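You operate a simulated robot arm through the tools that you are given. There is no shell and no other tool.

The job below is to be done with a simulated robot arm. You get a single attempt, and the scene is never put back.

## Task
Shut the cupboard door of the grey cabinet. Take the narrow block tray from the top of the pile of white sacks and leave it on the steel table. Turn the black water knob to 500 ml. Take the grey tub and leave it on the steel table. Take the jar labelled "26" from the steel table and put it on the top of the pile of white sacks. Close the sink cupboard door. Put the small black tub in the sink bowl. Close the white cupboard door. Any order will do. Set down upright: narrow block tray, grey tub, jar.
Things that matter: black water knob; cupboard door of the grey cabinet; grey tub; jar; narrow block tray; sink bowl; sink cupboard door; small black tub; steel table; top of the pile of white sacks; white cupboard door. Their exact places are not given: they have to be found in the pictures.

The check looks at the end state, three seconds after you hand in, the way a careful person would. Anything else that was tipped, shoved, dropped, spilled or broken makes it a failure.

## Robot
A 5-joint arm with a two-finger parallel gripper on a trunk, on a base that drives. Base frame: it is fixed to the floor where the robot stands at the start and does not move with it; the origin is under the middle of the robot, x ahead of it, y to its left, z up. Units: mm, degrees, N and s.
It reaches about 1134 mm from its shoulder. Its first joint turns from -149.0 to 149.0 degrees. Places, roughly: black water knob [-2800, -4100, 1000]; cupboard door of the grey cabinet [-600, 1900, 500]; grey tub (20x11x15 cm) [-3300, -4000, 500]; jar [-2250, -5750, 1000]; narrow block tray [-1500, -2500, 750]; sink bowl [-6300, 1500, 700]; sink cupboard door [-6600, 700, 400]; small black tub (15x12x6 cm) [-6600, 1300, 900]; steel table [-2100, -6000, 900]; top of the pile of white sacks [-1500, -2500, 600]; white cupboard door [-5400, 0, 400]. Payload 1.57 kg.
Tool frame: the origin (TCP) lies between the finger pads and is the grasp point; the fingertips stand 30 mm ahead of it; z points along the fingers, y is the line along which they close. Largest opening 110 mm; finger width 24, thickness 12; the body of the gripper, 48 by 112 mm, starts 78 mm behind the TCP.
Orientation is told as [roll, pitch, yaw] about the base's x, y, z axes, in that order, counted from this pose: with the fingers straight down and closing along the base's y, the tool's x points along the base's -x, its y along +y and its z along -z.

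## Interface
- The arm moves only by the tool jog_arm. Its argument "commands" is a list of rows, each an object (a shift or turn left out is 0, a gripper value left out holds the last) with "turn": the turn, a rotation vector about the tool's x, y, z in units of 120 degrees (1.0 is 120 degrees), a list of three; "offset": the shift along the tool's x, y, z in units of 200 mm (1.0 is 200 mm), a list of three; "claw": the opening, from 0 (shut) to 1 (fully open). In form: [{"turn": [wx, wy, wz], "offset": [dx, dy, dz], "claw": claw}, ...]. A call has 1 to 20 rows; each row is the pose to reach, as a shift and turn from the pose commanded when the call began, along the tool's axes at that moment. A call with a number of a shift or a turn outside -1 to 1 is refused whole. Each row takes 0.2 s and may step no farther than 50 mm and 8.6 degrees from the row before; otherwise, or with a gripper value out of range, the whole call is refused. A pose out of reach is approached as far as the arm can. The call stops where the force on the tool passes 40 N (or 10 N more than at its start, if that is more) or the arm is blocked; 0.2 s more then pass. Each finger travels about 153 mm/s and halts on what it meets, pressing with about 43 N; the grip force reading is that of the motor and also rises with nothing between the fingers. The clock runs only during rows and for 0.2 s after the last one: add rows that repeat a pose to give the fingers time. It gives the time, the measured TCP pose, the force on the tool (base axes), the opening and the grip force at its end, in the units of the frame above (readings bear some noise), with the torque about the TCP (base axes, N m) and any sound that the robot's microphone picked up.
- Cameras (640 x 400 px; columns grow to the right, rows downward): "scene" is now at [40.7, 170.3, 1562.1]; the picture's right is [0.03, -1.00, 0.00], its down [-0.62, -0.02, -0.78] and it looks along [0.78, 0.02, -0.62] (base axes); focal length 256 px, centre (320, 200). "wrist" rides on the gripper at [70, 16, -141] in the tool frame; the picture's right is [-0.23, 0.97, 0.00], its down [-0.85, -0.20, -0.48] and it looks along [-0.47, -0.11, 0.88] (tool axes); focal length 222 px, centre (320, 200).
- snapshot(camera): a new picture of that camera. The clock stands still meanwhile.
- lift_body(by): slides the trunk up (or, below 0, down) by that many mm; the arm and the scene camera ride with it, the base frame stays. It gives what a move gives, with no picture.
- drive_base(legs): drives the robot by 1 to 6 legs, each [ahead, turn to the left] in mm and degrees, along the robot's own axes; the way and the turn of a leg run together, so that a leg with both is an arc; at most 1500 mm and 180 degrees a leg. The arm and the cameras ride along, it lands a little off, and it stops where it bumps. It gives what a move gives.
- aim_head(pan, tilt): turns the head with the scene camera to pan (to the left, within 155 degrees either way) and tilt (down, from -29 to 69), counted from straight ahead of the robot. It gives what a move gives.
- probe_pixels(camera, pixels): there is no depth. For up to 12 entries [column, row, z] of the newest picture of that camera ("zoom" is the newest enlarged one), the place [x, y] in the base frame at which the ray of that pixel passes the height z, good to about 3 mm. The clock stands still meanwhile.
- zoom(camera, box): a new picture of the part [left, top, right, bottom] of that camera's present view, enlarged. The clock stands still meanwhile.
- job_done(): hands the job in; it is judged then, once.

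Unless the task says otherwise, let go and move clear before handing in.

The tools are called as a command line: name --argument value ..., lists and objects as JSON in quotes. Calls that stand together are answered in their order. jog_arm: Moves the arm, as the interface text tells. Its arguments: {"type":"object","properties":{"commands":{"type":"array"}},"required":["commands"]} The other tools are called the same way: lift_body (by) slides the trunk up or down; drive_base (legs) drives the base; aim_head (pan, tilt) turns the head that bears the scene camera; snapshot (camera) takes a picture; probe_pixels (camera, pixels) gives the place at which the rays of pixels pass given heights; zoom (camera, box) takes an enlarged picture of a part of a camera's view; job_done () hands the job in.

At the start:

```text
time: 0.0
position: [668.3, -126.2, 834.7]
orientation: [0.0, 0.0, 1.2]
force: [1.5, -0.4, 0.1]
torque: [0.0, 0.01, 0.02]
opening: 110.1
grip_force: 0.0
trunk travel left (down, up): [-568.0, 402.0]
robot x, y, heading: [0.6, 0.0, -0.2]
head pan, tilt: [1.6, 38.5]
```

scene: 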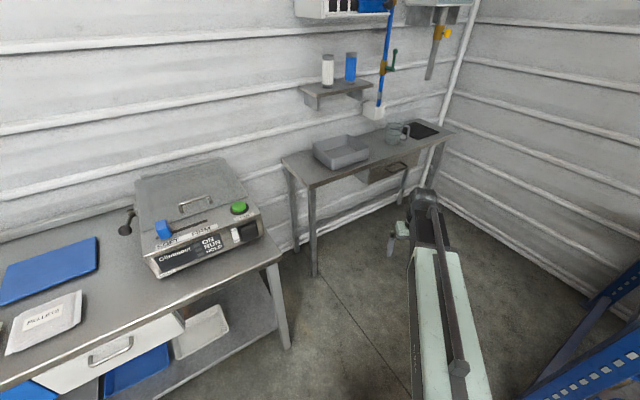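
wrist: 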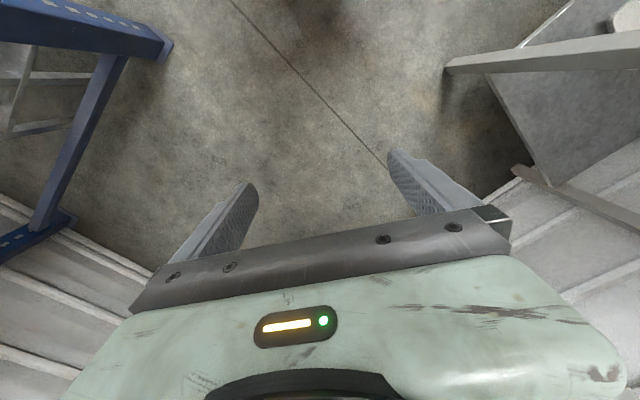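

The first picture shows a bench with a machine to the front-left and a small table ahead; none of the targets is in view yet. I will pan the head around to survey the room.

aim_head --pan 90 --tilt 25

snapshot --camera "scene"

aim_head --pan 150 --tilt 25

snapshot --camera "scene"

aim_head --pan -90 --tilt 25

snapshot --camera "scene"

aim_head --pan -150 --tilt 25

snapshot --camera "scene"

```text
time: 1.6
position: [669.0, -127.0, 835.6]
orientation: [-0.1, 0.0, 1.3]
force: [0.1, -0.9, 0.1]
torque: [-0.01, -0.03, -0.02]
opening: 110.2
grip_force: 0.0
trunk travel left (down, up): [-568.0, 402.0]
robot x, y, heading: [3.8, -1.0, 0.2]
head pan, tilt: [90.0, 25.0]
```

```text
taken
```

scene: 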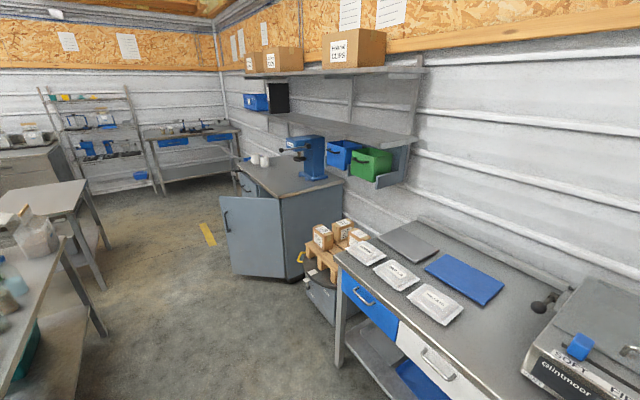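

```text
time: 2.9
position: [669.0, -126.5, 835.0]
orientation: [-0.1, 0.0, 1.2]
force: [-0.3, 0.2, 0.2]
torque: [0.0, 0.0, -0.03]
opening: 110.1
grip_force: 0.0
trunk travel left (down, up): [-568.0, 402.0]
robot x, y, heading: [-0.7, 1.5, 0.1]
head pan, tilt: [150.0, 25.0]
```

```text
taken
```

scene: 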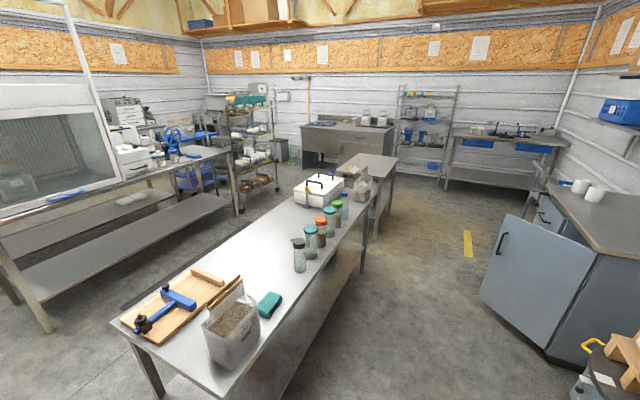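

```text
time: 6.3
position: [668.0, -126.7, 834.7]
orientation: [-0.1, -0.1, 1.3]
force: [-0.1, 1.0, 0.1]
torque: [-0.02, -0.02, 0.04]
opening: 109.9
grip_force: 0.1
trunk travel left (down, up): [-568.0, 402.0]
robot x, y, heading: [0.0, 0.5, 0.1]
head pan, tilt: [-90.0, 25.0]
```

```text
taken
```

scene: 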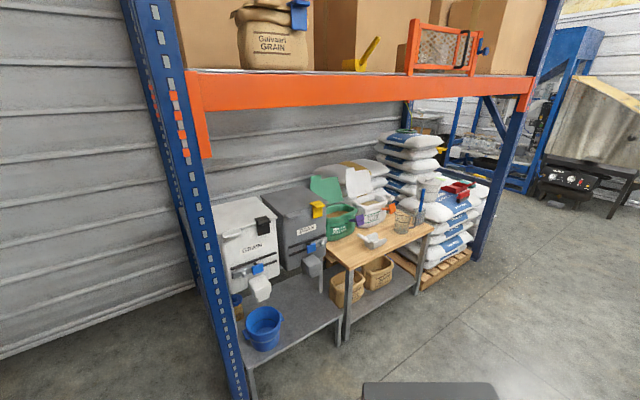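

```text
time: 7.6
position: [667.4, -125.5, 834.4]
orientation: [0.1, -0.1, 1.3]
force: [-0.4, -0.2, -0.2]
torque: [-0.02, 0.0, -0.01]
opening: 110.1
grip_force: 0.1
trunk travel left (down, up): [-568.0, 402.0]
robot x, y, heading: [-4.0, -4.8, -0.2]
head pan, tilt: [-150.0, 25.0]
```

```text
taken
```

scene: 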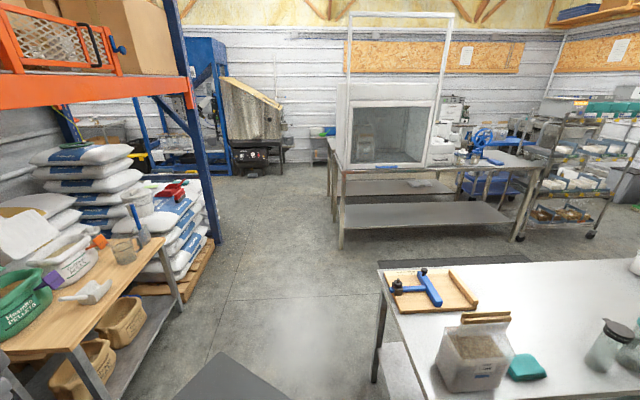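

The surveys show the open grey cabinet door (pan 150, pixel ~(535,280)), the sack piles (pan -150, ~(100,200)), and several tables. I'll look down at my own body and take closer views.

aim_head --pan 0 --tilt 69

snapshot --camera "scene"

aim_head --pan -90 --tilt 69

snapshot --camera "scene"

aim_head --pan 90 --tilt 69

snapshot --camera "scene"

aim_head --pan 155 --tilt 69

snapshot --camera "scene"

```text
time: 10.0
position: [668.5, -125.6, 834.8]
orientation: [-0.1, 0.0, 1.3]
force: [-0.1, 0.0, -0.1]
torque: [0.02, 0.02, 0.01]
opening: 110.1
grip_force: 0.0
trunk travel left (down, up): [-568.0, 402.0]
robot x, y, heading: [3.9, -1.4, 0.0]
head pan, tilt: [0.0, 68.8]
```

```text
taken
```

scene: 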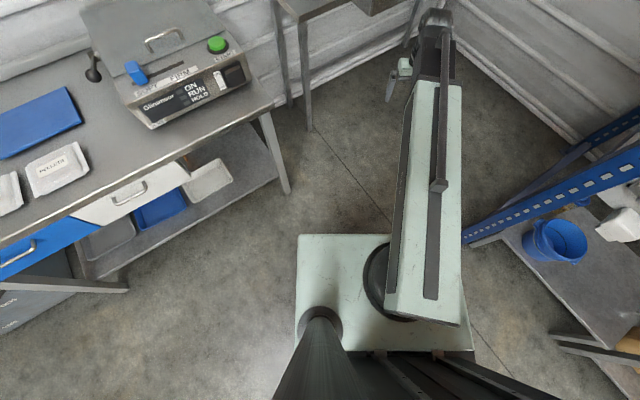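

```text
time: 11.6
position: [669.0, -125.9, 834.4]
orientation: [0.1, 0.1, 1.3]
force: [-0.2, -0.5, -0.2]
torque: [-0.01, -0.02, 0.0]
opening: 110.2
grip_force: 0.0
trunk travel left (down, up): [-568.0, 402.0]
robot x, y, heading: [-3.6, -0.1, -0.1]
head pan, tilt: [-90.0, 68.8]
```

```text
taken
```

scene: 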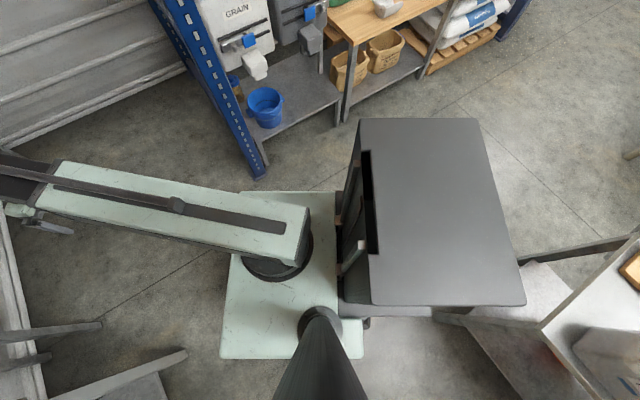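

```text
time: 14.3
position: [669.2, -126.9, 835.6]
orientation: [0.0, 0.0, 1.4]
force: [-0.4, 0.9, 0.0]
torque: [0.04, 0.01, -0.02]
opening: 110.0
grip_force: 0.0
trunk travel left (down, up): [-568.0, 402.0]
robot x, y, heading: [-1.6, -0.2, -0.2]
head pan, tilt: [90.0, 68.8]
```

```text
taken
```

scene: 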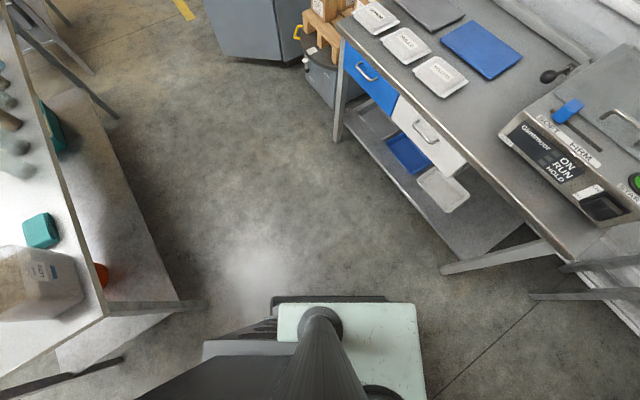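

```text
time: 15.7
position: [669.9, -126.1, 834.9]
orientation: [0.0, 0.0, 1.3]
force: [0.7, -0.1, 0.8]
torque: [0.04, 0.0, 0.0]
opening: 109.9
grip_force: 0.0
trunk travel left (down, up): [-568.0, 402.0]
robot x, y, heading: [-2.7, 1.0, 0.2]
head pan, tilt: [154.7, 68.8]
```

```text
taken
```

scene: 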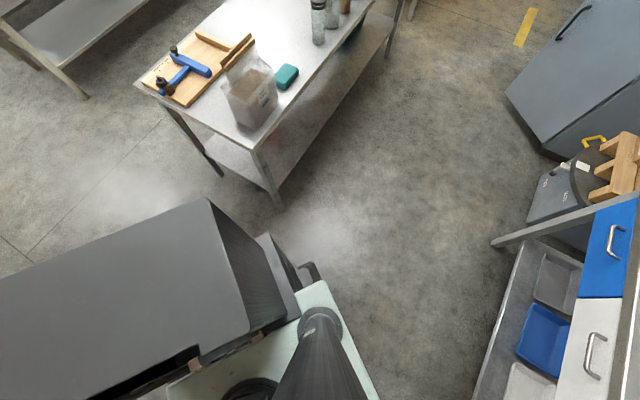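

The downward views show my base plate (mint), arm pedestal at right and a dark box behind. I'll raise the trunk for a better viewpoint and look at the grey cabinet door.

aim_head --pan 110 --tilt 40

snapshot --camera "scene"

probe_pixels --camera "scene" --pixels '[[320, 200, 0], [200, 300, 0], [100, 100, 0]]'

```text
time: 16.8
position: [668.6, -126.5, 833.8]
orientation: [0.1, 0.0, 1.2]
force: [0.3, 0.3, 0.0]
torque: [0.03, 0.02, -0.02]
opening: 109.9
grip_force: 0.1
trunk travel left (down, up): [-568.0, 402.0]
robot x, y, heading: [2.6, 1.8, -0.2]
head pan, tilt: [110.0, 40.0]
```

```text
taken
```

scene: 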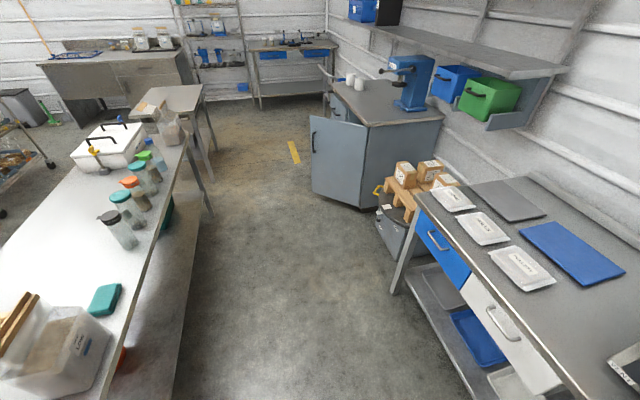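

```text
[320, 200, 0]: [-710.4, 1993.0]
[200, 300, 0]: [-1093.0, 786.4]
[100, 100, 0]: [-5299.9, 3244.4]
```

The grey cabinet door stands open, its free edge near pixel (312,190) and the hinge side near (362,207). I'll zoom and probe floor positions.

zoom --camera "scene" --box '[270, 50, 470, 230]'

probe_pixels --camera "scene" --pixels '[[312, 195, 50], [360, 208, 50], [362, 208, 0], [393, 293, 0], [312, 117, 700], [368, 124, 700], [211, 215, 0], [443, 390, 0], [173, 400, 0], [290, 142, 0], [218, 180, 0]]'

```text
2.22 times, centred on (370, 140) of scene
```

zoom: 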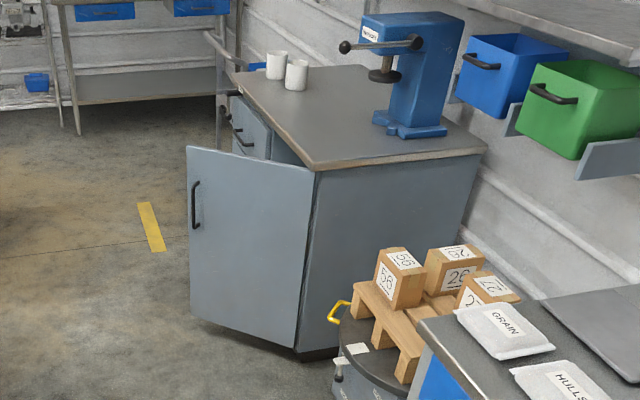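

```text
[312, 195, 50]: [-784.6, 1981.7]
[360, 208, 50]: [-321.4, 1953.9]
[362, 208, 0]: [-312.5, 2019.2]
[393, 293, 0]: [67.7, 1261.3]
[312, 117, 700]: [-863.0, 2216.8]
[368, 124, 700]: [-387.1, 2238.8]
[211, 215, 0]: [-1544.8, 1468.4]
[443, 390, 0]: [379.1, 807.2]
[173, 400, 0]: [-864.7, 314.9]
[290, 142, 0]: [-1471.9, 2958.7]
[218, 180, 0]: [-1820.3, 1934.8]
```

The door spans from the hinge around (-350, 2000) to the free edge around (-830, 2100), standing open about 90°. I'll lift the trunk to judge my own box size and see more of the room.

lift_body --by 350

aim_head --pan -90 --tilt 69

snapshot --camera "scene"

aim_head --pan -150 --tilt 30

snapshot --camera "scene"

aim_head --pan 150 --tilt 30

snapshot --camera "scene"

```text
time: 20.2
position: [668.7, -126.5, 1184.2]
orientation: [0.0, 0.0, 1.3]
force: [-0.1, 0.2, 0.0]
torque: [0.0, -0.02, 0.0]
opening: 110.0
grip_force: 0.0
trunk travel left (down, up): [-918.0, 52.0]
robot x, y, heading: [2.2, 1.5, -0.0]
head pan, tilt: [110.0, 40.0]
```

```text
time: 23.1
position: [668.8, -126.4, 1184.8]
orientation: [0.0, 0.0, 1.2]
force: [-0.4, -0.2, 0.0]
torque: [-0.01, 0.03, 0.0]
opening: 110.0
grip_force: 0.0
trunk travel left (down, up): [-918.0, 52.0]
robot x, y, heading: [3.3, -1.8, 0.1]
head pan, tilt: [-90.0, 68.8]
```

```text
taken
```

scene: 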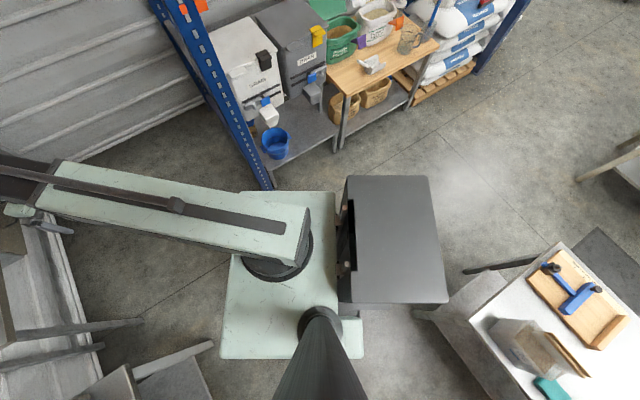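

```text
time: 24.4
position: [668.9, -126.6, 1184.6]
orientation: [0.0, 0.0, 1.3]
force: [0.1, 0.3, 0.2]
torque: [0.01, 0.0, 0.01]
opening: 109.8
grip_force: 0.1
trunk travel left (down, up): [-918.0, 52.0]
robot x, y, heading: [2.6, 2.2, 0.2]
head pan, tilt: [-150.0, 30.0]
```

```text
taken
```

scene: 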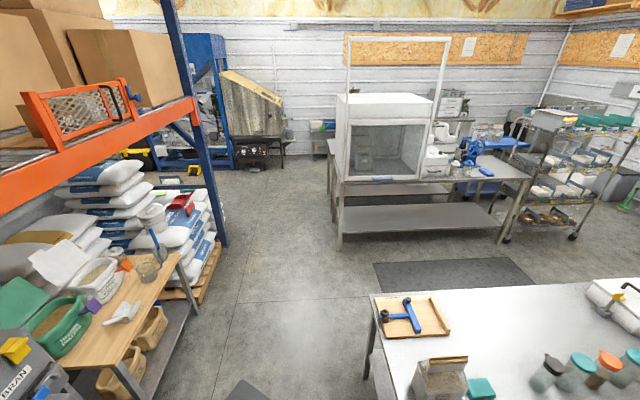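

```text
time: 28.5
position: [667.7, -126.6, 1184.6]
orientation: [0.1, 0.1, 1.4]
force: [0.6, 0.5, 1.1]
torque: [0.0, 0.01, 0.03]
opening: 110.0
grip_force: 0.1
trunk travel left (down, up): [-918.0, 52.0]
robot x, y, heading: [0.4, 0.4, 0.0]
head pan, tilt: [150.0, 30.0]
```

```text
taken
```

scene: 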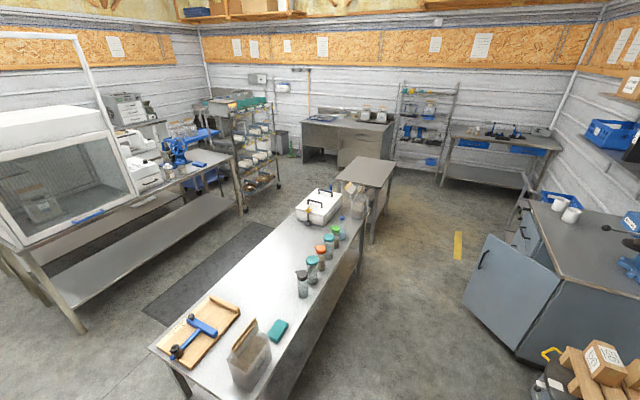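

The raised view shows my dark rear box at pixels (340–449, 176–303) and the wider room. I'll re-shoot straight down on it to measure my footprint with probes.

aim_head --pan -90 --tilt 69

snapshot --camera "scene"

probe_pixels --camera "scene" --pixels '[[340, 303, 740], [449, 303, 740], [432, 176, 740], [346, 176, 740], [240, 191, 1100], [222, 358, 1100], [362, 358, 1100], [278, 245, 1200], [340, 303, 700], [432, 176, 700]]'

aim_head --pan -150 --tilt 69

snapshot --camera "scene"

probe_pixels --camera "scene" --pixels '[[320, 200, 740], [200, 200, 740], [440, 200, 740], [320, 350, 740]]'

```text
time: 31.9
position: [668.0, -127.0, 1185.2]
orientation: [0.0, 0.0, 1.3]
force: [-0.1, 0.6, 0.3]
torque: [0.04, 0.02, -0.02]
opening: 110.0
grip_force: 0.0
trunk travel left (down, up): [-918.0, 52.0]
robot x, y, heading: [0.5, -0.2, 0.0]
head pan, tilt: [-90.0, 68.8]
```

```text
taken
```

scene: 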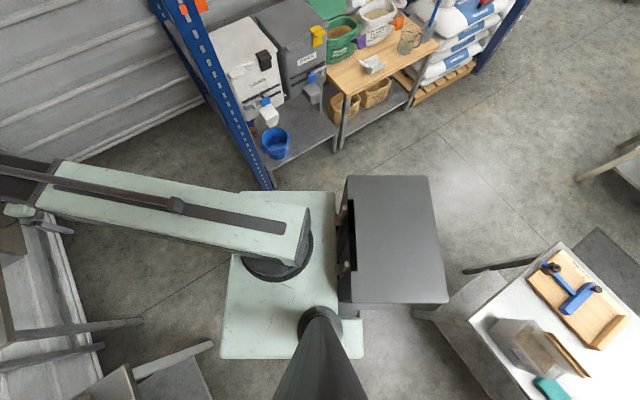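

```text
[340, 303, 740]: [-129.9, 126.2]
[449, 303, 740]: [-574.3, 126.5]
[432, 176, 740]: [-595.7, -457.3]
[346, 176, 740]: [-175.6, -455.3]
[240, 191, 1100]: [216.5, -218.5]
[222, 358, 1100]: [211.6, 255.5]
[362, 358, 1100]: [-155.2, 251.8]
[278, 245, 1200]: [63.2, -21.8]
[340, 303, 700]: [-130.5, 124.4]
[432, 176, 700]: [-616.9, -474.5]
```

```text
time: 33.2
position: [667.9, -125.6, 1184.8]
orientation: [0.0, 0.0, 1.3]
force: [-0.3, 0.0, 0.2]
torque: [-0.02, -0.02, 0.02]
opening: 109.9
grip_force: 0.0
trunk travel left (down, up): [-918.0, 52.0]
robot x, y, heading: [-0.0, 0.5, -0.1]
head pan, tilt: [-150.0, 68.8]
```

```text
taken
```

scene: 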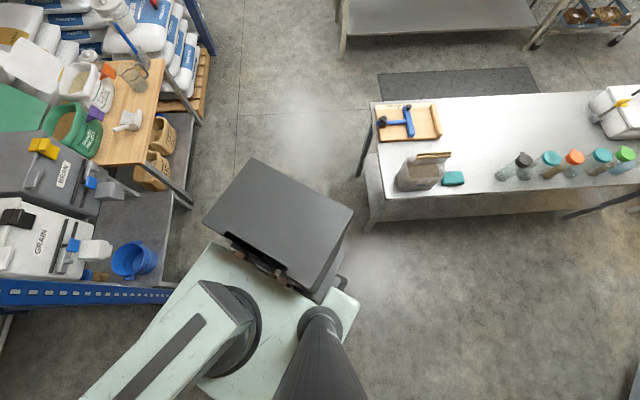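

```text
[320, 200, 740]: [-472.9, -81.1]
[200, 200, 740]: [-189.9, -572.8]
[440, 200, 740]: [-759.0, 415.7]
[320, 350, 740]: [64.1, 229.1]
```

The footprint is roughly x −620…270, y −475…290. Next I'll map obstacles at floor level across the room with probes.

aim_head --pan -150 --tilt 30

snapshot --camera "scene"

probe_pixels --camera "scene" --pixels '[[225, 246, 0], [191, 298, 0], [338, 248, 0], [498, 243, 0], [366, 378, 0], [330, 170, 0], [240, 170, 0], [287, 152, 0], [372, 297, 900], [374, 264, 0], [525, 257, 0], [333, 182, 870]]'

zoom --camera "scene" --box '[0, 50, 320, 250]'

zoom --camera "scene" --box '[320, 50, 640, 250]'

```text
time: 34.3
position: [668.1, -126.9, 1184.7]
orientation: [0.1, 0.0, 1.4]
force: [-0.5, -0.2, 0.7]
torque: [0.03, -0.01, -0.01]
opening: 110.2
grip_force: 0.1
trunk travel left (down, up): [-918.0, 52.0]
robot x, y, heading: [-2.0, 1.7, 0.1]
head pan, tilt: [-150.0, 30.0]
```

```text
taken
```

scene: 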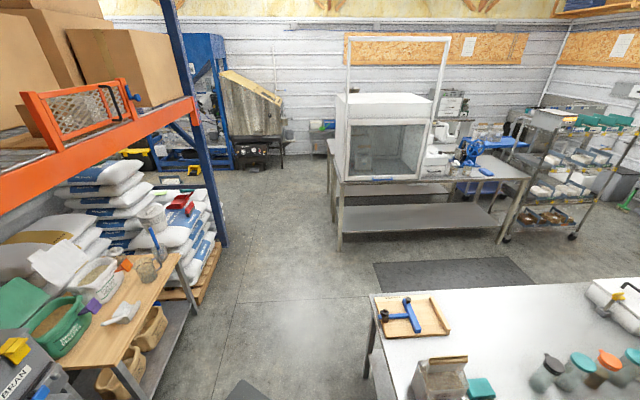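

```text
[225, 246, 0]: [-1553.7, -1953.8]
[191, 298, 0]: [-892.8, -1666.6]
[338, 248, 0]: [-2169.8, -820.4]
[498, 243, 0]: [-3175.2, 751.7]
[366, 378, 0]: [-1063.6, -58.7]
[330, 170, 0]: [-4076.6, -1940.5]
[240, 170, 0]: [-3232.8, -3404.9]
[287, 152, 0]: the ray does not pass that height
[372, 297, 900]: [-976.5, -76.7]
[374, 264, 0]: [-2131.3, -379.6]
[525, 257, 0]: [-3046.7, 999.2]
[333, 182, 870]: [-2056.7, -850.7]
```

```text
2.00 times, centred on (160, 150) of scene
```

zoom: 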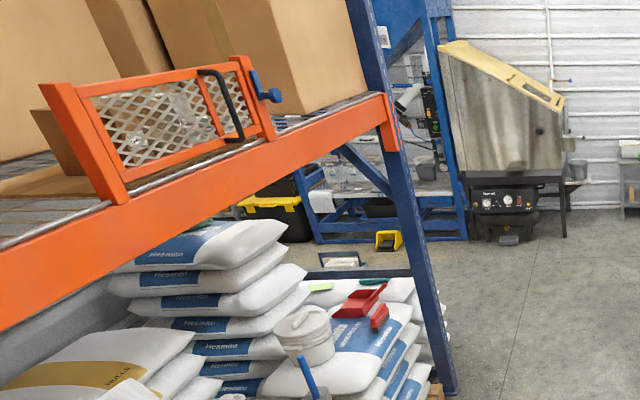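

```text
2.00 times, centred on (480, 150) of scene
```

zoom: 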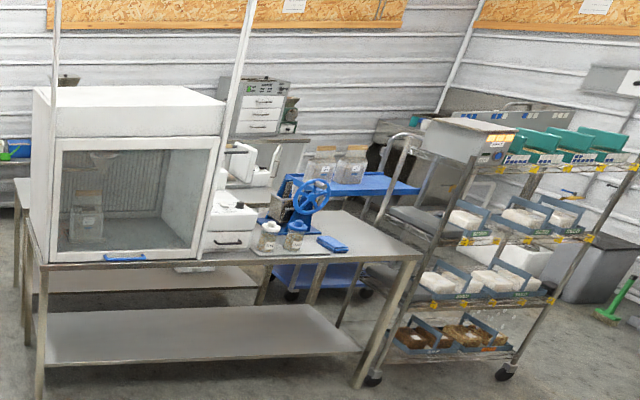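

The pictures give the rack upright at (-1554,-1954), hood table leg at (-2170,-820) and the middle table corner at (-976,-77). I'll map the middle table and the aisle toward the grey cabinet.

aim_head --pan 140 --tilt 45

snapshot --camera "scene"

probe_pixels --camera "scene" --pixels '[[320, 200, 0], [320, 200, 900], [160, 260, 900], [320, 100, 0], [450, 100, 0]]'

```text
time: 38.2
position: [668.8, -125.7, 1184.4]
orientation: [0.1, 0.0, 1.3]
force: [-0.1, 0.0, -0.8]
torque: [0.0, 0.0, -0.01]
opening: 109.8
grip_force: 0.1
trunk travel left (down, up): [-918.0, 52.0]
robot x, y, heading: [-0.2, 1.2, 0.2]
head pan, tilt: [140.0, 45.0]
```

```text
taken
```

scene: 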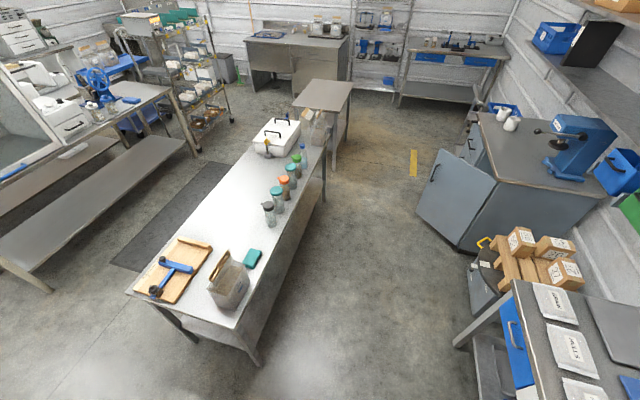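

```text
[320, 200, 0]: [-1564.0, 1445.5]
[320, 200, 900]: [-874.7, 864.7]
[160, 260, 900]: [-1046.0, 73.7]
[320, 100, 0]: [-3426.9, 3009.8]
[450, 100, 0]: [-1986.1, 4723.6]
```

The middle table runs from near corners (125,290)/(240,330) away to (328,140); the aisle to its right is free. I'll probe its corners and legs plus the cabinet's feet.

probe_pixels --camera "scene" --pixels '[[125, 290, 900], [240, 328, 900], [328, 140, 900], [257, 365, 0], [325, 198, 0], [197, 342, 0], [348, 140, 0], [456, 345, 0], [458, 249, 0], [418, 211, 0], [494, 183, 740], [436, 149, 740]]'

zoom --camera "scene" --box '[390, 80, 590, 290]'

```text
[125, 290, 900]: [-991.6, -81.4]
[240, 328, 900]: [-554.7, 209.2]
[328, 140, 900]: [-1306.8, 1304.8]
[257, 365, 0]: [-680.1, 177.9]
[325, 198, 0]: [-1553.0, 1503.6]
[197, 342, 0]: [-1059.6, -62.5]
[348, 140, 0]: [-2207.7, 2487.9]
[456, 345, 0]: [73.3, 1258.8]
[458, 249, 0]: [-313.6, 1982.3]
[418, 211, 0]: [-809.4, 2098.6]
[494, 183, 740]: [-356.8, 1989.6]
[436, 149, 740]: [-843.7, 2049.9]
```

```text
1.90 times, centred on (490, 185) of scene
```

zoom: 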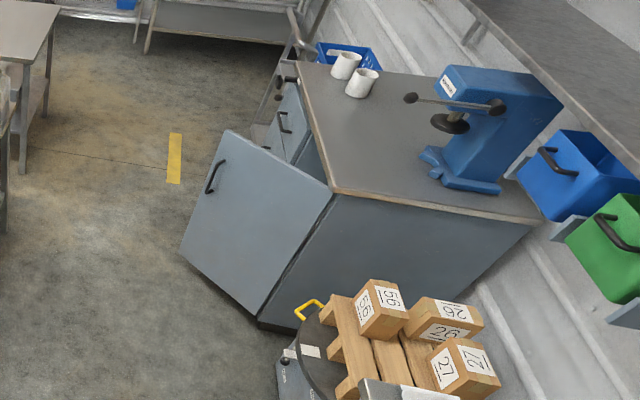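

The aisle between the middle table and bench runs at heading ≈124°, about 1.1 m wide, and my rear box corner needs care near the rack upright. First I'll fold the arm in and up a bit so it doesn't sweep the machine on the bench.

jog_arm --commands '[{"offset": [0.2, 0, -0.1]}, {"offset": [0.4, 0, -0.2]}, {"offset": [0.6, 0, -0.3]}, {"offset": [0.8, 0, -0.4]}, {"offset": [1.0, 0, -0.5]}]'

aim_head --pan 0 --tilt 69

snapshot --camera "scene"

```text
time: 39.4
position: [552.7, -145.4, 1185.6]
orientation: [0.0, 0.1, 1.2]
force: [0.7, 0.3, 0.5]
torque: [0.05, 0.03, 0.02]
opening: 109.9
grip_force: 0.1
out of reach, approached as far as the arm can: row 1, 2, 3, 4, 5
trunk travel left (down, up): [-918.0, 52.0]
robot x, y, heading: [-0.2, -1.5, 0.1]
head pan, tilt: [140.0, 45.0]
```

```text
time: 41.7
position: [552.3, -145.4, 1185.3]
orientation: [0.0, 0.1, 1.3]
force: [0.3, 0.6, -0.9]
torque: [0.02, 0.02, -0.04]
opening: 110.1
grip_force: 0.0
trunk travel left (down, up): [-918.0, 52.0]
robot x, y, heading: [1.4, -4.2, -0.2]
head pan, tilt: [0.0, 68.8]
```

```text
taken
```

scene: 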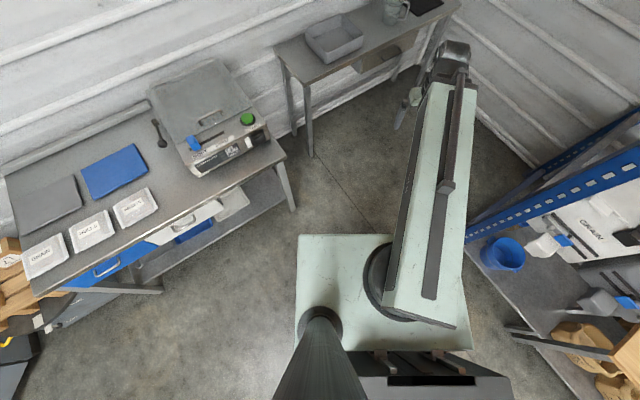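

The arm's move stopped short at (552,-145,1185), so its workspace is limited near the body. I'll probe what the arm can do with small moves.

jog_arm --commands '[{"offset": [0, 0, -0.2]}, {"offset": [0, 0, -0.4]}]'

jog_arm --commands '[{"offset": [-0.2, 0, 0]}, {"offset": [-0.4, 0, 0]}, {"offset": [-0.6, 0, 0]}, {"offset": [-0.6, 0, -0.2]}, {"offset": [-0.6, 0, -0.4]}]'

snapshot --camera "scene"

```text
time: 42.3
position: [553.7, -145.4, 1183.9]
orientation: [0.0, 0.0, 1.2]
force: [0.1, 0.3, 0.8]
torque: [-0.01, -0.03, 0.0]
opening: 110.0
grip_force: 0.1
out of reach, approached as far as the arm can: row 1, 2
trunk travel left (down, up): [-918.0, 52.0]
robot x, y, heading: [1.7, -0.7, 0.1]
head pan, tilt: [0.0, 68.8]
```

```text
time: 43.5
position: [672.5, -139.9, 1184.2]
orientation: [0.0, 0.0, 1.1]
force: [0.3, -0.6, 0.2]
torque: [0.0, -0.01, 0.03]
opening: 109.9
grip_force: 0.0
out of reach, approached as far as the arm can: row 4, 5
trunk travel left (down, up): [-918.0, 52.0]
robot x, y, heading: [1.2, 1.6, -0.0]
head pan, tilt: [0.0, 68.8]
```

```text
taken
```

scene: 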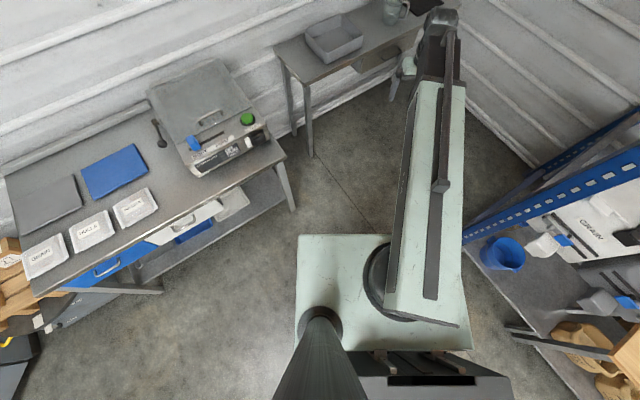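

With the tool down, the arm cannot rise above its present height relative to the trunk. I'll try lowering and tilting it to learn its kinematics.

jog_arm --commands '[{"offset": [0, 0, 0.2]}, {"offset": [0, 0, 0.4]}, {"offset": [0, 0, 0.6]}, {"offset": [0, 0, 0.8]}, {"offset": [0, 0, 1.0]}]'

snapshot --camera "scene"

jog_arm --commands '[{"turn": [0, -0.07, 0]}, {"turn": [0, -0.14, 0]}, {"turn": [0, -0.21, 0]}, {"turn": [0, -0.28, 0]}, {"turn": [0, -0.35, 0]}]'

snapshot --camera "scene"

```text
time: 44.7
position: [671.2, -140.0, 1184.5]
orientation: [0.0, 0.0, 1.4]
force: [0.3, 0.1, -0.7]
torque: [0.05, 0.03, 0.0]
opening: 110.0
grip_force: 0.1
out of reach, approached as far as the arm can: row 1, 2, 3, 4, 5
trunk travel left (down, up): [-918.0, 52.0]
robot x, y, heading: [-0.6, 1.3, 0.0]
head pan, tilt: [0.0, 68.8]
```

```text
taken
```

scene: 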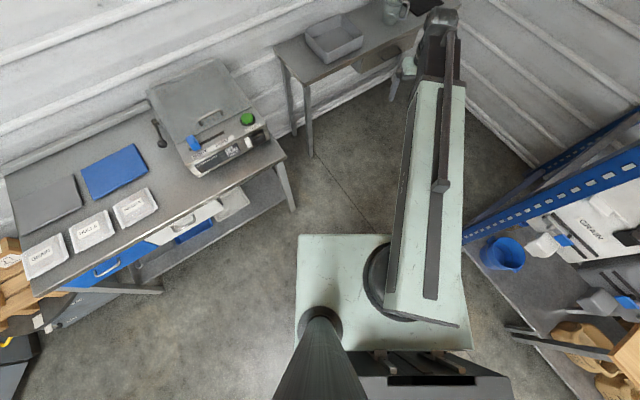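

```text
time: 45.9
position: [711.8, -147.1, 1245.1]
orientation: [0.0, -42.0, 1.2]
force: [-0.1, -0.1, 0.8]
torque: [-0.02, 0.0, 0.02]
opening: 109.8
grip_force: 0.1
out of reach, approached as far as the arm can: row 2, 3, 4, 5
trunk travel left (down, up): [-918.0, 52.0]
robot x, y, heading: [2.4, -2.1, 0.2]
head pan, tilt: [0.0, 68.8]
```

```text
taken
```

scene: 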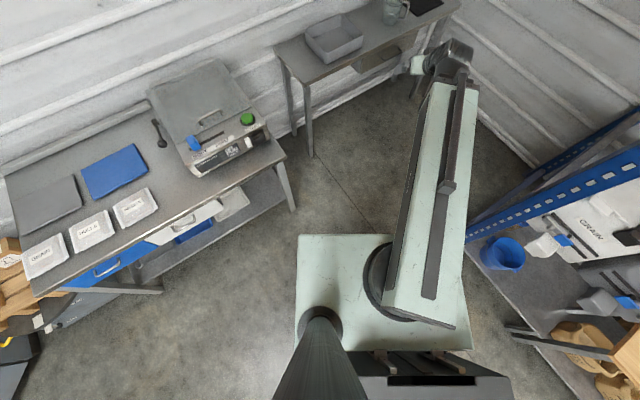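

The reading shows the wrist pivots about a point ~236 mm behind the TCP, and only the trunk changes height: so the arm is yaw + telescoping reach + pitch + spin. I'll find the yaw axis by moving sideways while tilted.

jog_arm --commands '[{"offset": [0, 0.2, 0]}, {"offset": [0, 0.4, 0]}, {"offset": [0, 0.6, 0]}, {"offset": [0, 0.8, 0]}, {"offset": [0, 1.0, 0]}]'

snapshot --camera "scene"

```text
time: 47.1
position: [729.7, 58.2, 1246.1]
orientation: [0.0, -41.9, 1.3]
force: [-0.2, 0.0, -1.0]
torque: [0.0, 0.02, 0.0]
opening: 110.2
grip_force: 0.1
out of reach, approached as far as the arm can: row 1, 2, 3, 4, 5
trunk travel left (down, up): [-918.0, 52.0]
robot x, y, heading: [-0.0, -2.1, -0.1]
head pan, tilt: [0.0, 68.8]
```

```text
taken
```

scene: 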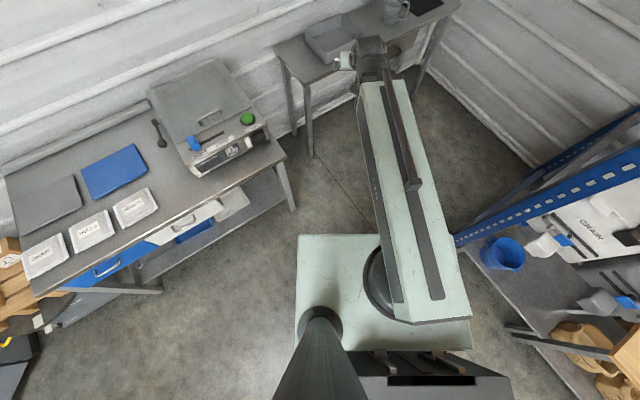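

The tool heading stayed at 1.3° while the beam swung, so there may be an additional yaw joint. I'll zoom in on the arm to understand it.

aim_head --pan -5 --tilt 50

zoom --camera "scene" --box '[240, 80, 480, 400]'

```text
time: 47.9
position: [730.3, 55.6, 1245.3]
orientation: [0.1, -41.9, 1.2]
force: [0.0, 0.0, -1.0]
torque: [0.01, -0.01, -0.02]
opening: 110.1
grip_force: 0.1
trunk travel left (down, up): [-918.0, 52.0]
robot x, y, heading: [2.8, 2.8, 0.1]
head pan, tilt: [-5.0, 50.0]
```

```text
1.25 times, centred on (360, 240) of scene
```

zoom: 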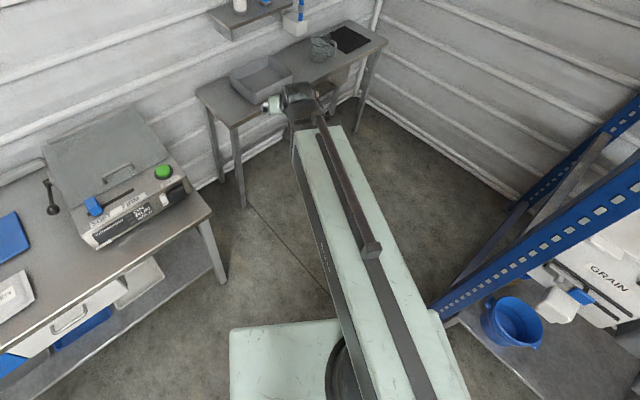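

Zoom shows a beam with an inner section that telescopes. To learn whether the wrist can yaw on its own, I'll command a 20° turn about the vertical while tilted and read the result.

jog_arm --commands '[{"turn": [-0.0279, 0, -0.031]}, {"turn": [-0.0557, 0, -0.0619]}, {"turn": [-0.0836, 0, -0.0929]}, {"turn": [-0.1115, 0, -0.1238]}, {"turn": [-0.1115, 0, -0.1238]}]'

snapshot --camera "scene"

```text
time: 49.1
position: [729.8, 56.6, 1246.2]
orientation: [0.0, -42.0, 21.4]
force: [-0.2, -0.8, -0.3]
torque: [-0.01, 0.0, 0.01]
opening: 110.3
grip_force: 0.1
trunk travel left (down, up): [-918.0, 52.0]
robot x, y, heading: [-2.7, 2.4, -0.0]
head pan, tilt: [-5.0, 50.0]
```

```text
taken
```

scene: 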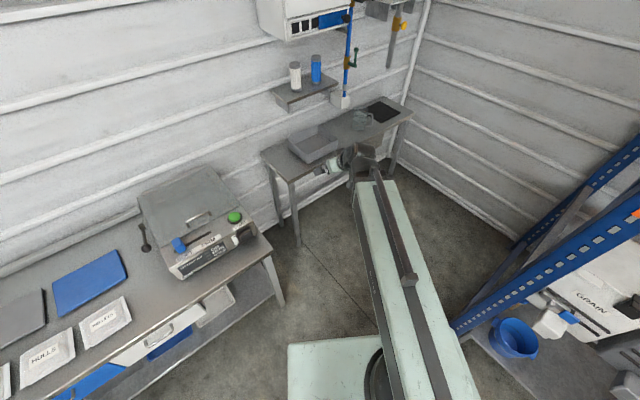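

The 20° wrist turn was reached (yaw 21.4, position unchanged), so the wrist has its own yaw; height comes only from the trunk. I'll bring the tool back straight down near the body (pivoting about the wrist) before driving.

jog_arm --commands '[{"turn": [0, 0.07, 0], "offset": [0.1725, 0, -0.0125]}, {"turn": [0, 0.14, 0], "offset": [0.341, 0, -0.0505]}, {"turn": [0, 0.21, 0], "offset": [0.5025, 0, -0.1125]}, {"turn": [0, 0.28, 0], "offset": [0.653, 0, -0.197]}, {"turn": [0, 0.35, 0], "offset": [0.7895, 0, -0.303], "claw": 0}, {"turn": [0, 0.35, 0], "offset": [0.7895, 0, -0.303], "claw": 0}]'

aim_head --pan -45 --tilt 60

snapshot --camera "scene"

probe_pixels --camera "scene" --pixels '[[320, 200, 0], [320, 120, 0], [400, 200, 0], [450, 250, 0]]'

```text
time: 50.5
position: [585.2, -0.2, 1185.0]
orientation: [0.0, 0.1, 21.3]
force: [-0.2, -0.1, -0.6]
torque: [0.0, 0.0, 0.0]
opening: 0.0
grip_force: 21.0
trunk travel left (down, up): [-918.0, 52.0]
robot x, y, heading: [-1.3, 4.0, 0.1]
head pan, tilt: [-5.0, 50.0]
```

```text
time: 51.5
position: [585.5, 0.1, 1183.6]
orientation: [0.1, 0.0, 21.2]
force: [0.5, 0.8, 0.1]
torque: [-0.01, -0.03, 0.03]
opening: 0.2
grip_force: 21.4
trunk travel left (down, up): [-918.0, 52.0]
robot x, y, heading: [-0.9, 1.7, 0.3]
head pan, tilt: [-45.0, 60.0]
```

```text
taken
```

scene: 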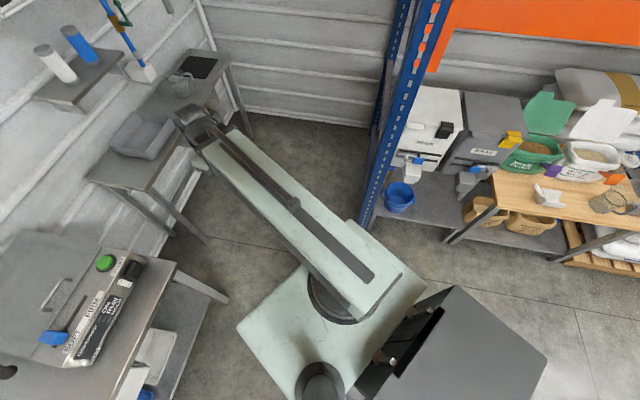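

```text
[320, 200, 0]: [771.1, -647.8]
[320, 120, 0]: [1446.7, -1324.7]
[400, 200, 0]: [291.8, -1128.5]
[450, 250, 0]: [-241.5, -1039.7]
```

The rack upright foot shows at about (362,228). I'll probe it before turning.

probe_pixels --camera "scene" --pixels '[[364, 230, 0], [445, 242, 0], [227, 300, 0], [237, 317, 550], [428, 287, 550], [490, 298, 740], [546, 352, 740], [455, 286, 740], [355, 390, 740]]'

```text
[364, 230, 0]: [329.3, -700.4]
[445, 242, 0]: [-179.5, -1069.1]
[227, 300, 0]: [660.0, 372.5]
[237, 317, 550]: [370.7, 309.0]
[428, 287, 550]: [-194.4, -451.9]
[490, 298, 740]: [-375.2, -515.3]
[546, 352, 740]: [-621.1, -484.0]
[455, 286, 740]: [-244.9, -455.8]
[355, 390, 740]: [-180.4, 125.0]
```

The upright foot is at (329,-700), just outside my rear corner's swing radius. I'll back up 50 mm and turn left in two stages, checking the clearance midway.

drive_base --legs '[[-50, 0], [0, 55]]'

aim_head --pan -120 --tilt 69

snapshot --camera "scene"

```text
time: 54.9
position: [287.4, 475.2, 1184.1]
orientation: [0.0, -0.1, 75.9]
force: [0.7, -1.0, 0.6]
torque: [0.11, 0.04, -0.01]
opening: 0.0
grip_force: 21.3
trunk travel left (down, up): [-918.0, 52.0]
robot x, y, heading: [-46.1, -6.4, 53.9]
head pan, tilt: [-45.0, 60.0]
```

```text
time: 56.4
position: [287.9, 475.9, 1184.6]
orientation: [-0.1, 0.0, 75.8]
force: [0.4, -0.3, -0.4]
torque: [0.01, -0.01, 0.02]
opening: 0.0
grip_force: 21.3
trunk travel left (down, up): [-918.0, 52.0]
robot x, y, heading: [-41.7, -3.9, 54.1]
head pan, tilt: [-120.0, 68.8]
```

```text
taken
```

scene: 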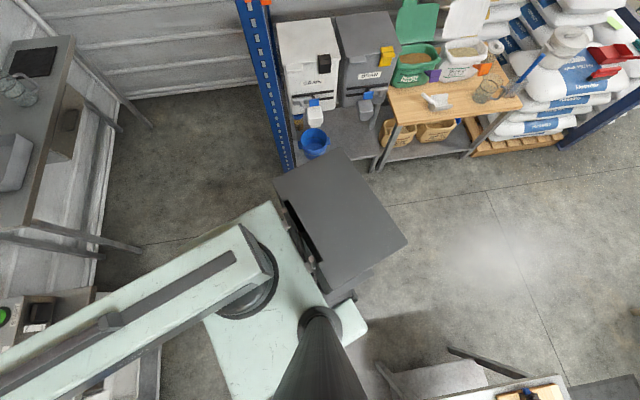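

The box corner at (273,182) is near the blue upright in the view. I'll measure its position relative to the upright before continuing.

probe_pixels --camera "scene" --pixels '[[333, 148, 740], [273, 182, 740], [406, 238, 740], [333, 148, 700], [273, 182, 700], [291, 168, 0], [276, 150, 400], [262, 60, 740], [372, 172, 0]]'

zoom --camera "scene" --box '[220, 90, 420, 215]'

```text
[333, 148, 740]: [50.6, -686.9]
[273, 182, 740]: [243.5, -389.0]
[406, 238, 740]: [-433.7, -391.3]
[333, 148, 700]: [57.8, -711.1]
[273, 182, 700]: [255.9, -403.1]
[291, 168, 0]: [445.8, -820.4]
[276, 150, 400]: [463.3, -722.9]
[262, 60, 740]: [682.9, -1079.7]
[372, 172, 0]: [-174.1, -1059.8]
```

```text
3.20 times, centred on (320, 152) of scene
```

zoom: 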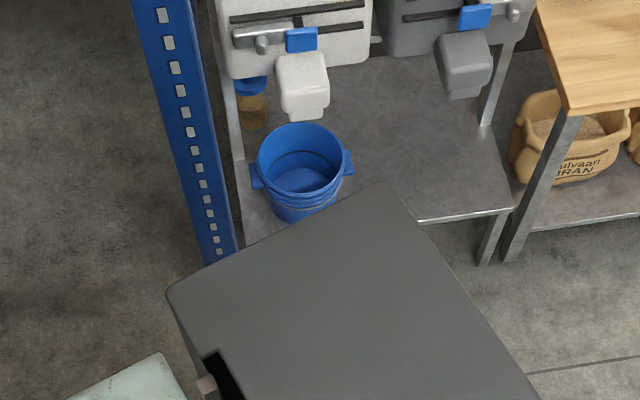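

The rear-right corner is at radius ≈690–700 while the upright is at ≈790, so there's ~90 mm of clearance. I'll continue the turn to heading ≈124°.

drive_base --legs '[[0, 40]]'

drive_base --legs '[[0, 30]]'

aim_head --pan 0 --tilt 50

snapshot --camera "scene"

```text
time: 58.7
position: [-104.0, 578.5, 1185.1]
orientation: [0.0, 0.1, 116.4]
force: [1.1, 0.9, 0.0]
torque: [-0.05, 0.1, -0.03]
opening: 0.0
grip_force: 20.9
trunk travel left (down, up): [-918.0, 52.0]
robot x, y, heading: [-41.0, -4.5, 94.5]
head pan, tilt: [-120.0, 68.8]
```

```text
time: 60.5
position: [-386.8, 470.2, 1185.3]
orientation: [-0.1, 0.0, 146.2]
force: [-1.2, -0.5, 0.4]
torque: [-0.01, -0.02, 0.0]
opening: 0.0
grip_force: 20.8
trunk travel left (down, up): [-918.0, 52.0]
robot x, y, heading: [-37.7, -2.9, 124.0]
head pan, tilt: [-120.0, 68.8]
```

```text
time: 62.5
position: [-386.0, 469.2, 1184.5]
orientation: [0.0, 0.1, 146.2]
force: [0.7, 0.3, 0.0]
torque: [-0.02, -0.01, 0.01]
opening: 0.2
grip_force: 22.1
trunk travel left (down, up): [-918.0, 52.0]
robot x, y, heading: [-38.2, -3.9, 123.8]
head pan, tilt: [0.0, 50.0]
```

```text
taken
```

scene: 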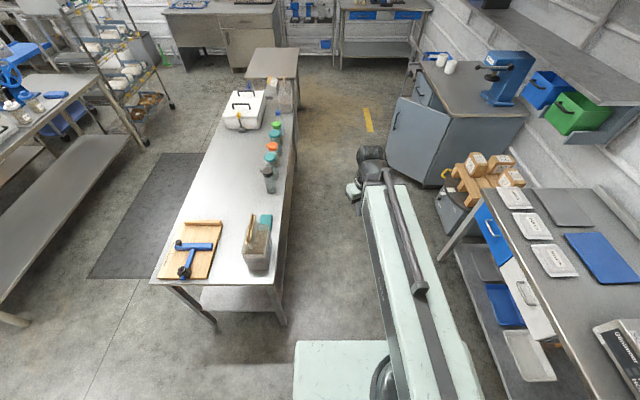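

Heading is 123.8°, aligned with the aisle; the door appears at (387–435, 95–187). I'll zoom on it to refine its geometry before driving.

zoom --camera "scene" --box '[360, 40, 560, 200]'

probe_pixels --camera "scene" --pixels '[[398, 96, 740], [441, 121, 740], [430, 186, 60], [388, 163, 60], [445, 120, 790], [410, 62, 790], [275, 285, 900], [296, 342, 900]]'

```text
2.50 times, centred on (460, 120) of scene
```

zoom: 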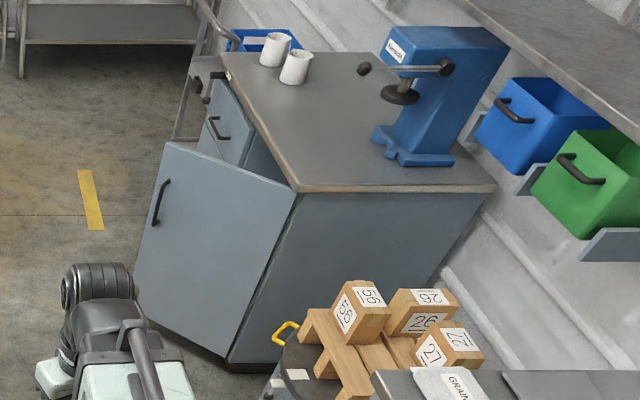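

```text
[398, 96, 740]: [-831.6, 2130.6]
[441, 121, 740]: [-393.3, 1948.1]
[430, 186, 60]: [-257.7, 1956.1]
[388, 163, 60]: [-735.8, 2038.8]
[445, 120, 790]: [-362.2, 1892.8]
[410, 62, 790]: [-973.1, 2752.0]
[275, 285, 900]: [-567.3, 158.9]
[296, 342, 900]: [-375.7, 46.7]
```

The counter's front edge runs along heading ≈125° from the hinge near (-340,1930), so the door (≈163°) is ajar by about 40° and must be pushed toward +x,+y. I'll drive up the aisle, veering right a little for table clearance.

drive_base --legs '[[0, -12], [500, 0], [0, 12]]'

drive_base --legs '[[1050, 0]]'

aim_head --pan -40 --tilt 45

snapshot --camera "scene"

```text
time: 67.0
position: [-569.4, 935.0, 1184.9]
orientation: [0.1, 0.1, 146.0]
force: [0.0, 0.3, -0.2]
torque: [-0.04, 0.04, 0.04]
opening: 0.1
grip_force: 21.0
trunk travel left (down, up): [-918.0, 52.0]
robot x, y, heading: [-219.7, 466.8, 123.1]
head pan, tilt: [0.0, 50.0]
```

```text
time: 72.4
position: [-1131.7, 1813.4, 1184.3]
orientation: [0.0, -0.1, 145.8]
force: [-0.3, -0.6, 0.8]
torque: [-0.03, -0.03, -0.01]
opening: 0.2
grip_force: 21.3
trunk travel left (down, up): [-918.0, 52.0]
robot x, y, heading: [-784.8, 1341.5, 122.5]
head pan, tilt: [0.0, 50.0]
```

```text
time: 73.4
position: [-1132.9, 1812.8, 1184.2]
orientation: [0.0, 0.1, 145.7]
force: [1.1, -0.2, 0.6]
torque: [0.01, -0.02, -0.01]
opening: 0.1
grip_force: 21.6
trunk travel left (down, up): [-918.0, 52.0]
robot x, y, heading: [-786.4, 1341.9, 122.9]
head pan, tilt: [-40.0, 45.0]
```

```text
taken
```

scene: 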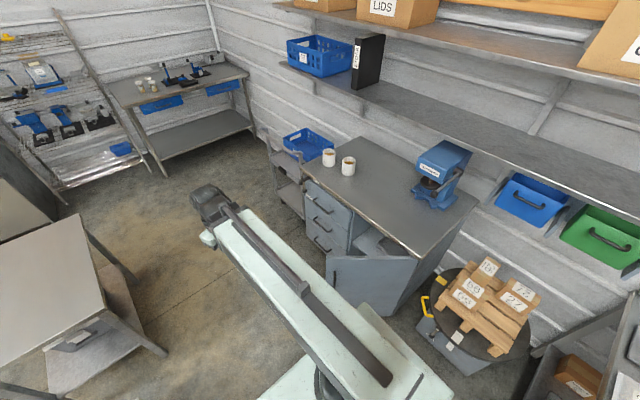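

Now the cabinet shows drawers on the left and the open door at (327–415, 255–315). I'll zoom for its edges.

zoom --camera "scene" --box '[280, 160, 480, 330]'

probe_pixels --camera "scene" --pixels '[[327, 258, 740], [415, 260, 740], [328, 285, 60], [389, 315, 60], [302, 181, 790], [403, 258, 790], [349, 248, 740], [303, 181, 830], [403, 258, 830]]'

```text
2.35 times, centred on (380, 245) of scene
```

zoom: 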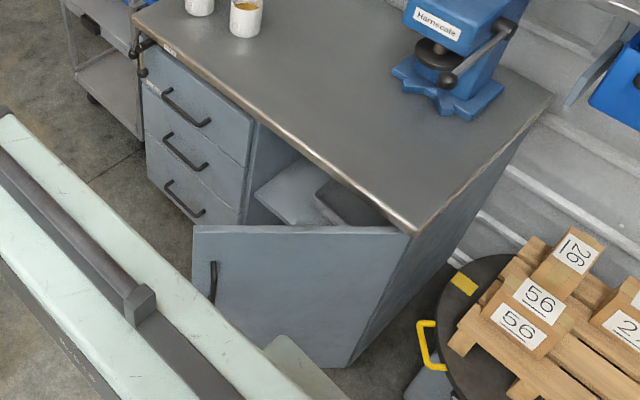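

```text
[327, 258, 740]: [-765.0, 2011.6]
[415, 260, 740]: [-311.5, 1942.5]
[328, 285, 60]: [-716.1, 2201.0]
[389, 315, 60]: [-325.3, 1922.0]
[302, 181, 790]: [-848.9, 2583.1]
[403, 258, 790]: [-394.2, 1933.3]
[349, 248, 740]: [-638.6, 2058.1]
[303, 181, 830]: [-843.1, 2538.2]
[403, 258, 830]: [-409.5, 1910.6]
```

The door's free end is near (-765,2012) and hinge near (-325,1922), about 43° open. I'll back up ~250 mm so a horizontal tool can push it, then position the arm.

drive_base --legs '[[-250, 0]]'

```text
time: 75.3
position: [-995.5, 1602.3, 1185.5]
orientation: [0.0, 0.1, 145.5]
force: [-0.3, 0.5, 0.1]
torque: [0.02, -0.01, -0.02]
opening: 0.0
grip_force: 21.2
trunk travel left (down, up): [-918.0, 52.0]
robot x, y, heading: [-648.7, 1126.3, 122.5]
head pan, tilt: [-40.0, 45.0]
```

Now at (-649,1127), heading 122.5. I'll swing the arm toward the door with the tool still down and high, spinning it to yaw 60.

jog_arm --commands '[{"turn": [0, 0, 0.0594], "offset": [0.0485, -0.0833, 0]}, {"turn": [0, 0, 0.1188], "offset": [0.097, -0.1667, 0]}, {"turn": [0, 0, 0.1781], "offset": [0.1455, -0.25, 0]}, {"turn": [0, 0, 0.2375], "offset": [0.194, -0.3333, 0]}, {"turn": [0, 0, 0.2969], "offset": [0.2425, -0.4167, 0]}, {"turn": [0, 0, 0.3563], "offset": [0.291, -0.5, 0]}, {"turn": [0, 0, 0.4156], "offset": [0.3395, -0.5833, 0]}, {"turn": [0, 0, 0.475], "offset": [0.388, -0.6667, 0]}, {"turn": [0, 0, 0.5344], "offset": [0.4365, -0.75, 0]}, {"turn": [0, 0, 0.5938], "offset": [0.485, -0.8333, 0]}, {"turn": [0, 0, 0.6531], "offset": [0.5335, -0.9167, 0]}, {"turn": [0, 0, 0.7125], "offset": [0.582, -1.0, 0]}, {"turn": [0, 0, 0.7125], "offset": [0.582, -1.0, 0]}]'

```text
time: 78.1
position: [-786.1, 1702.7, 1184.4]
orientation: [0.0, 0.0, 59.9]
force: [-0.6, 0.0, 1.4]
torque: [-0.02, -0.01, -0.01]
opening: 0.1
grip_force: 21.5
trunk travel left (down, up): [-918.0, 52.0]
robot x, y, heading: [-648.0, 1128.8, 122.6]
head pan, tilt: [-40.0, 45.0]
```

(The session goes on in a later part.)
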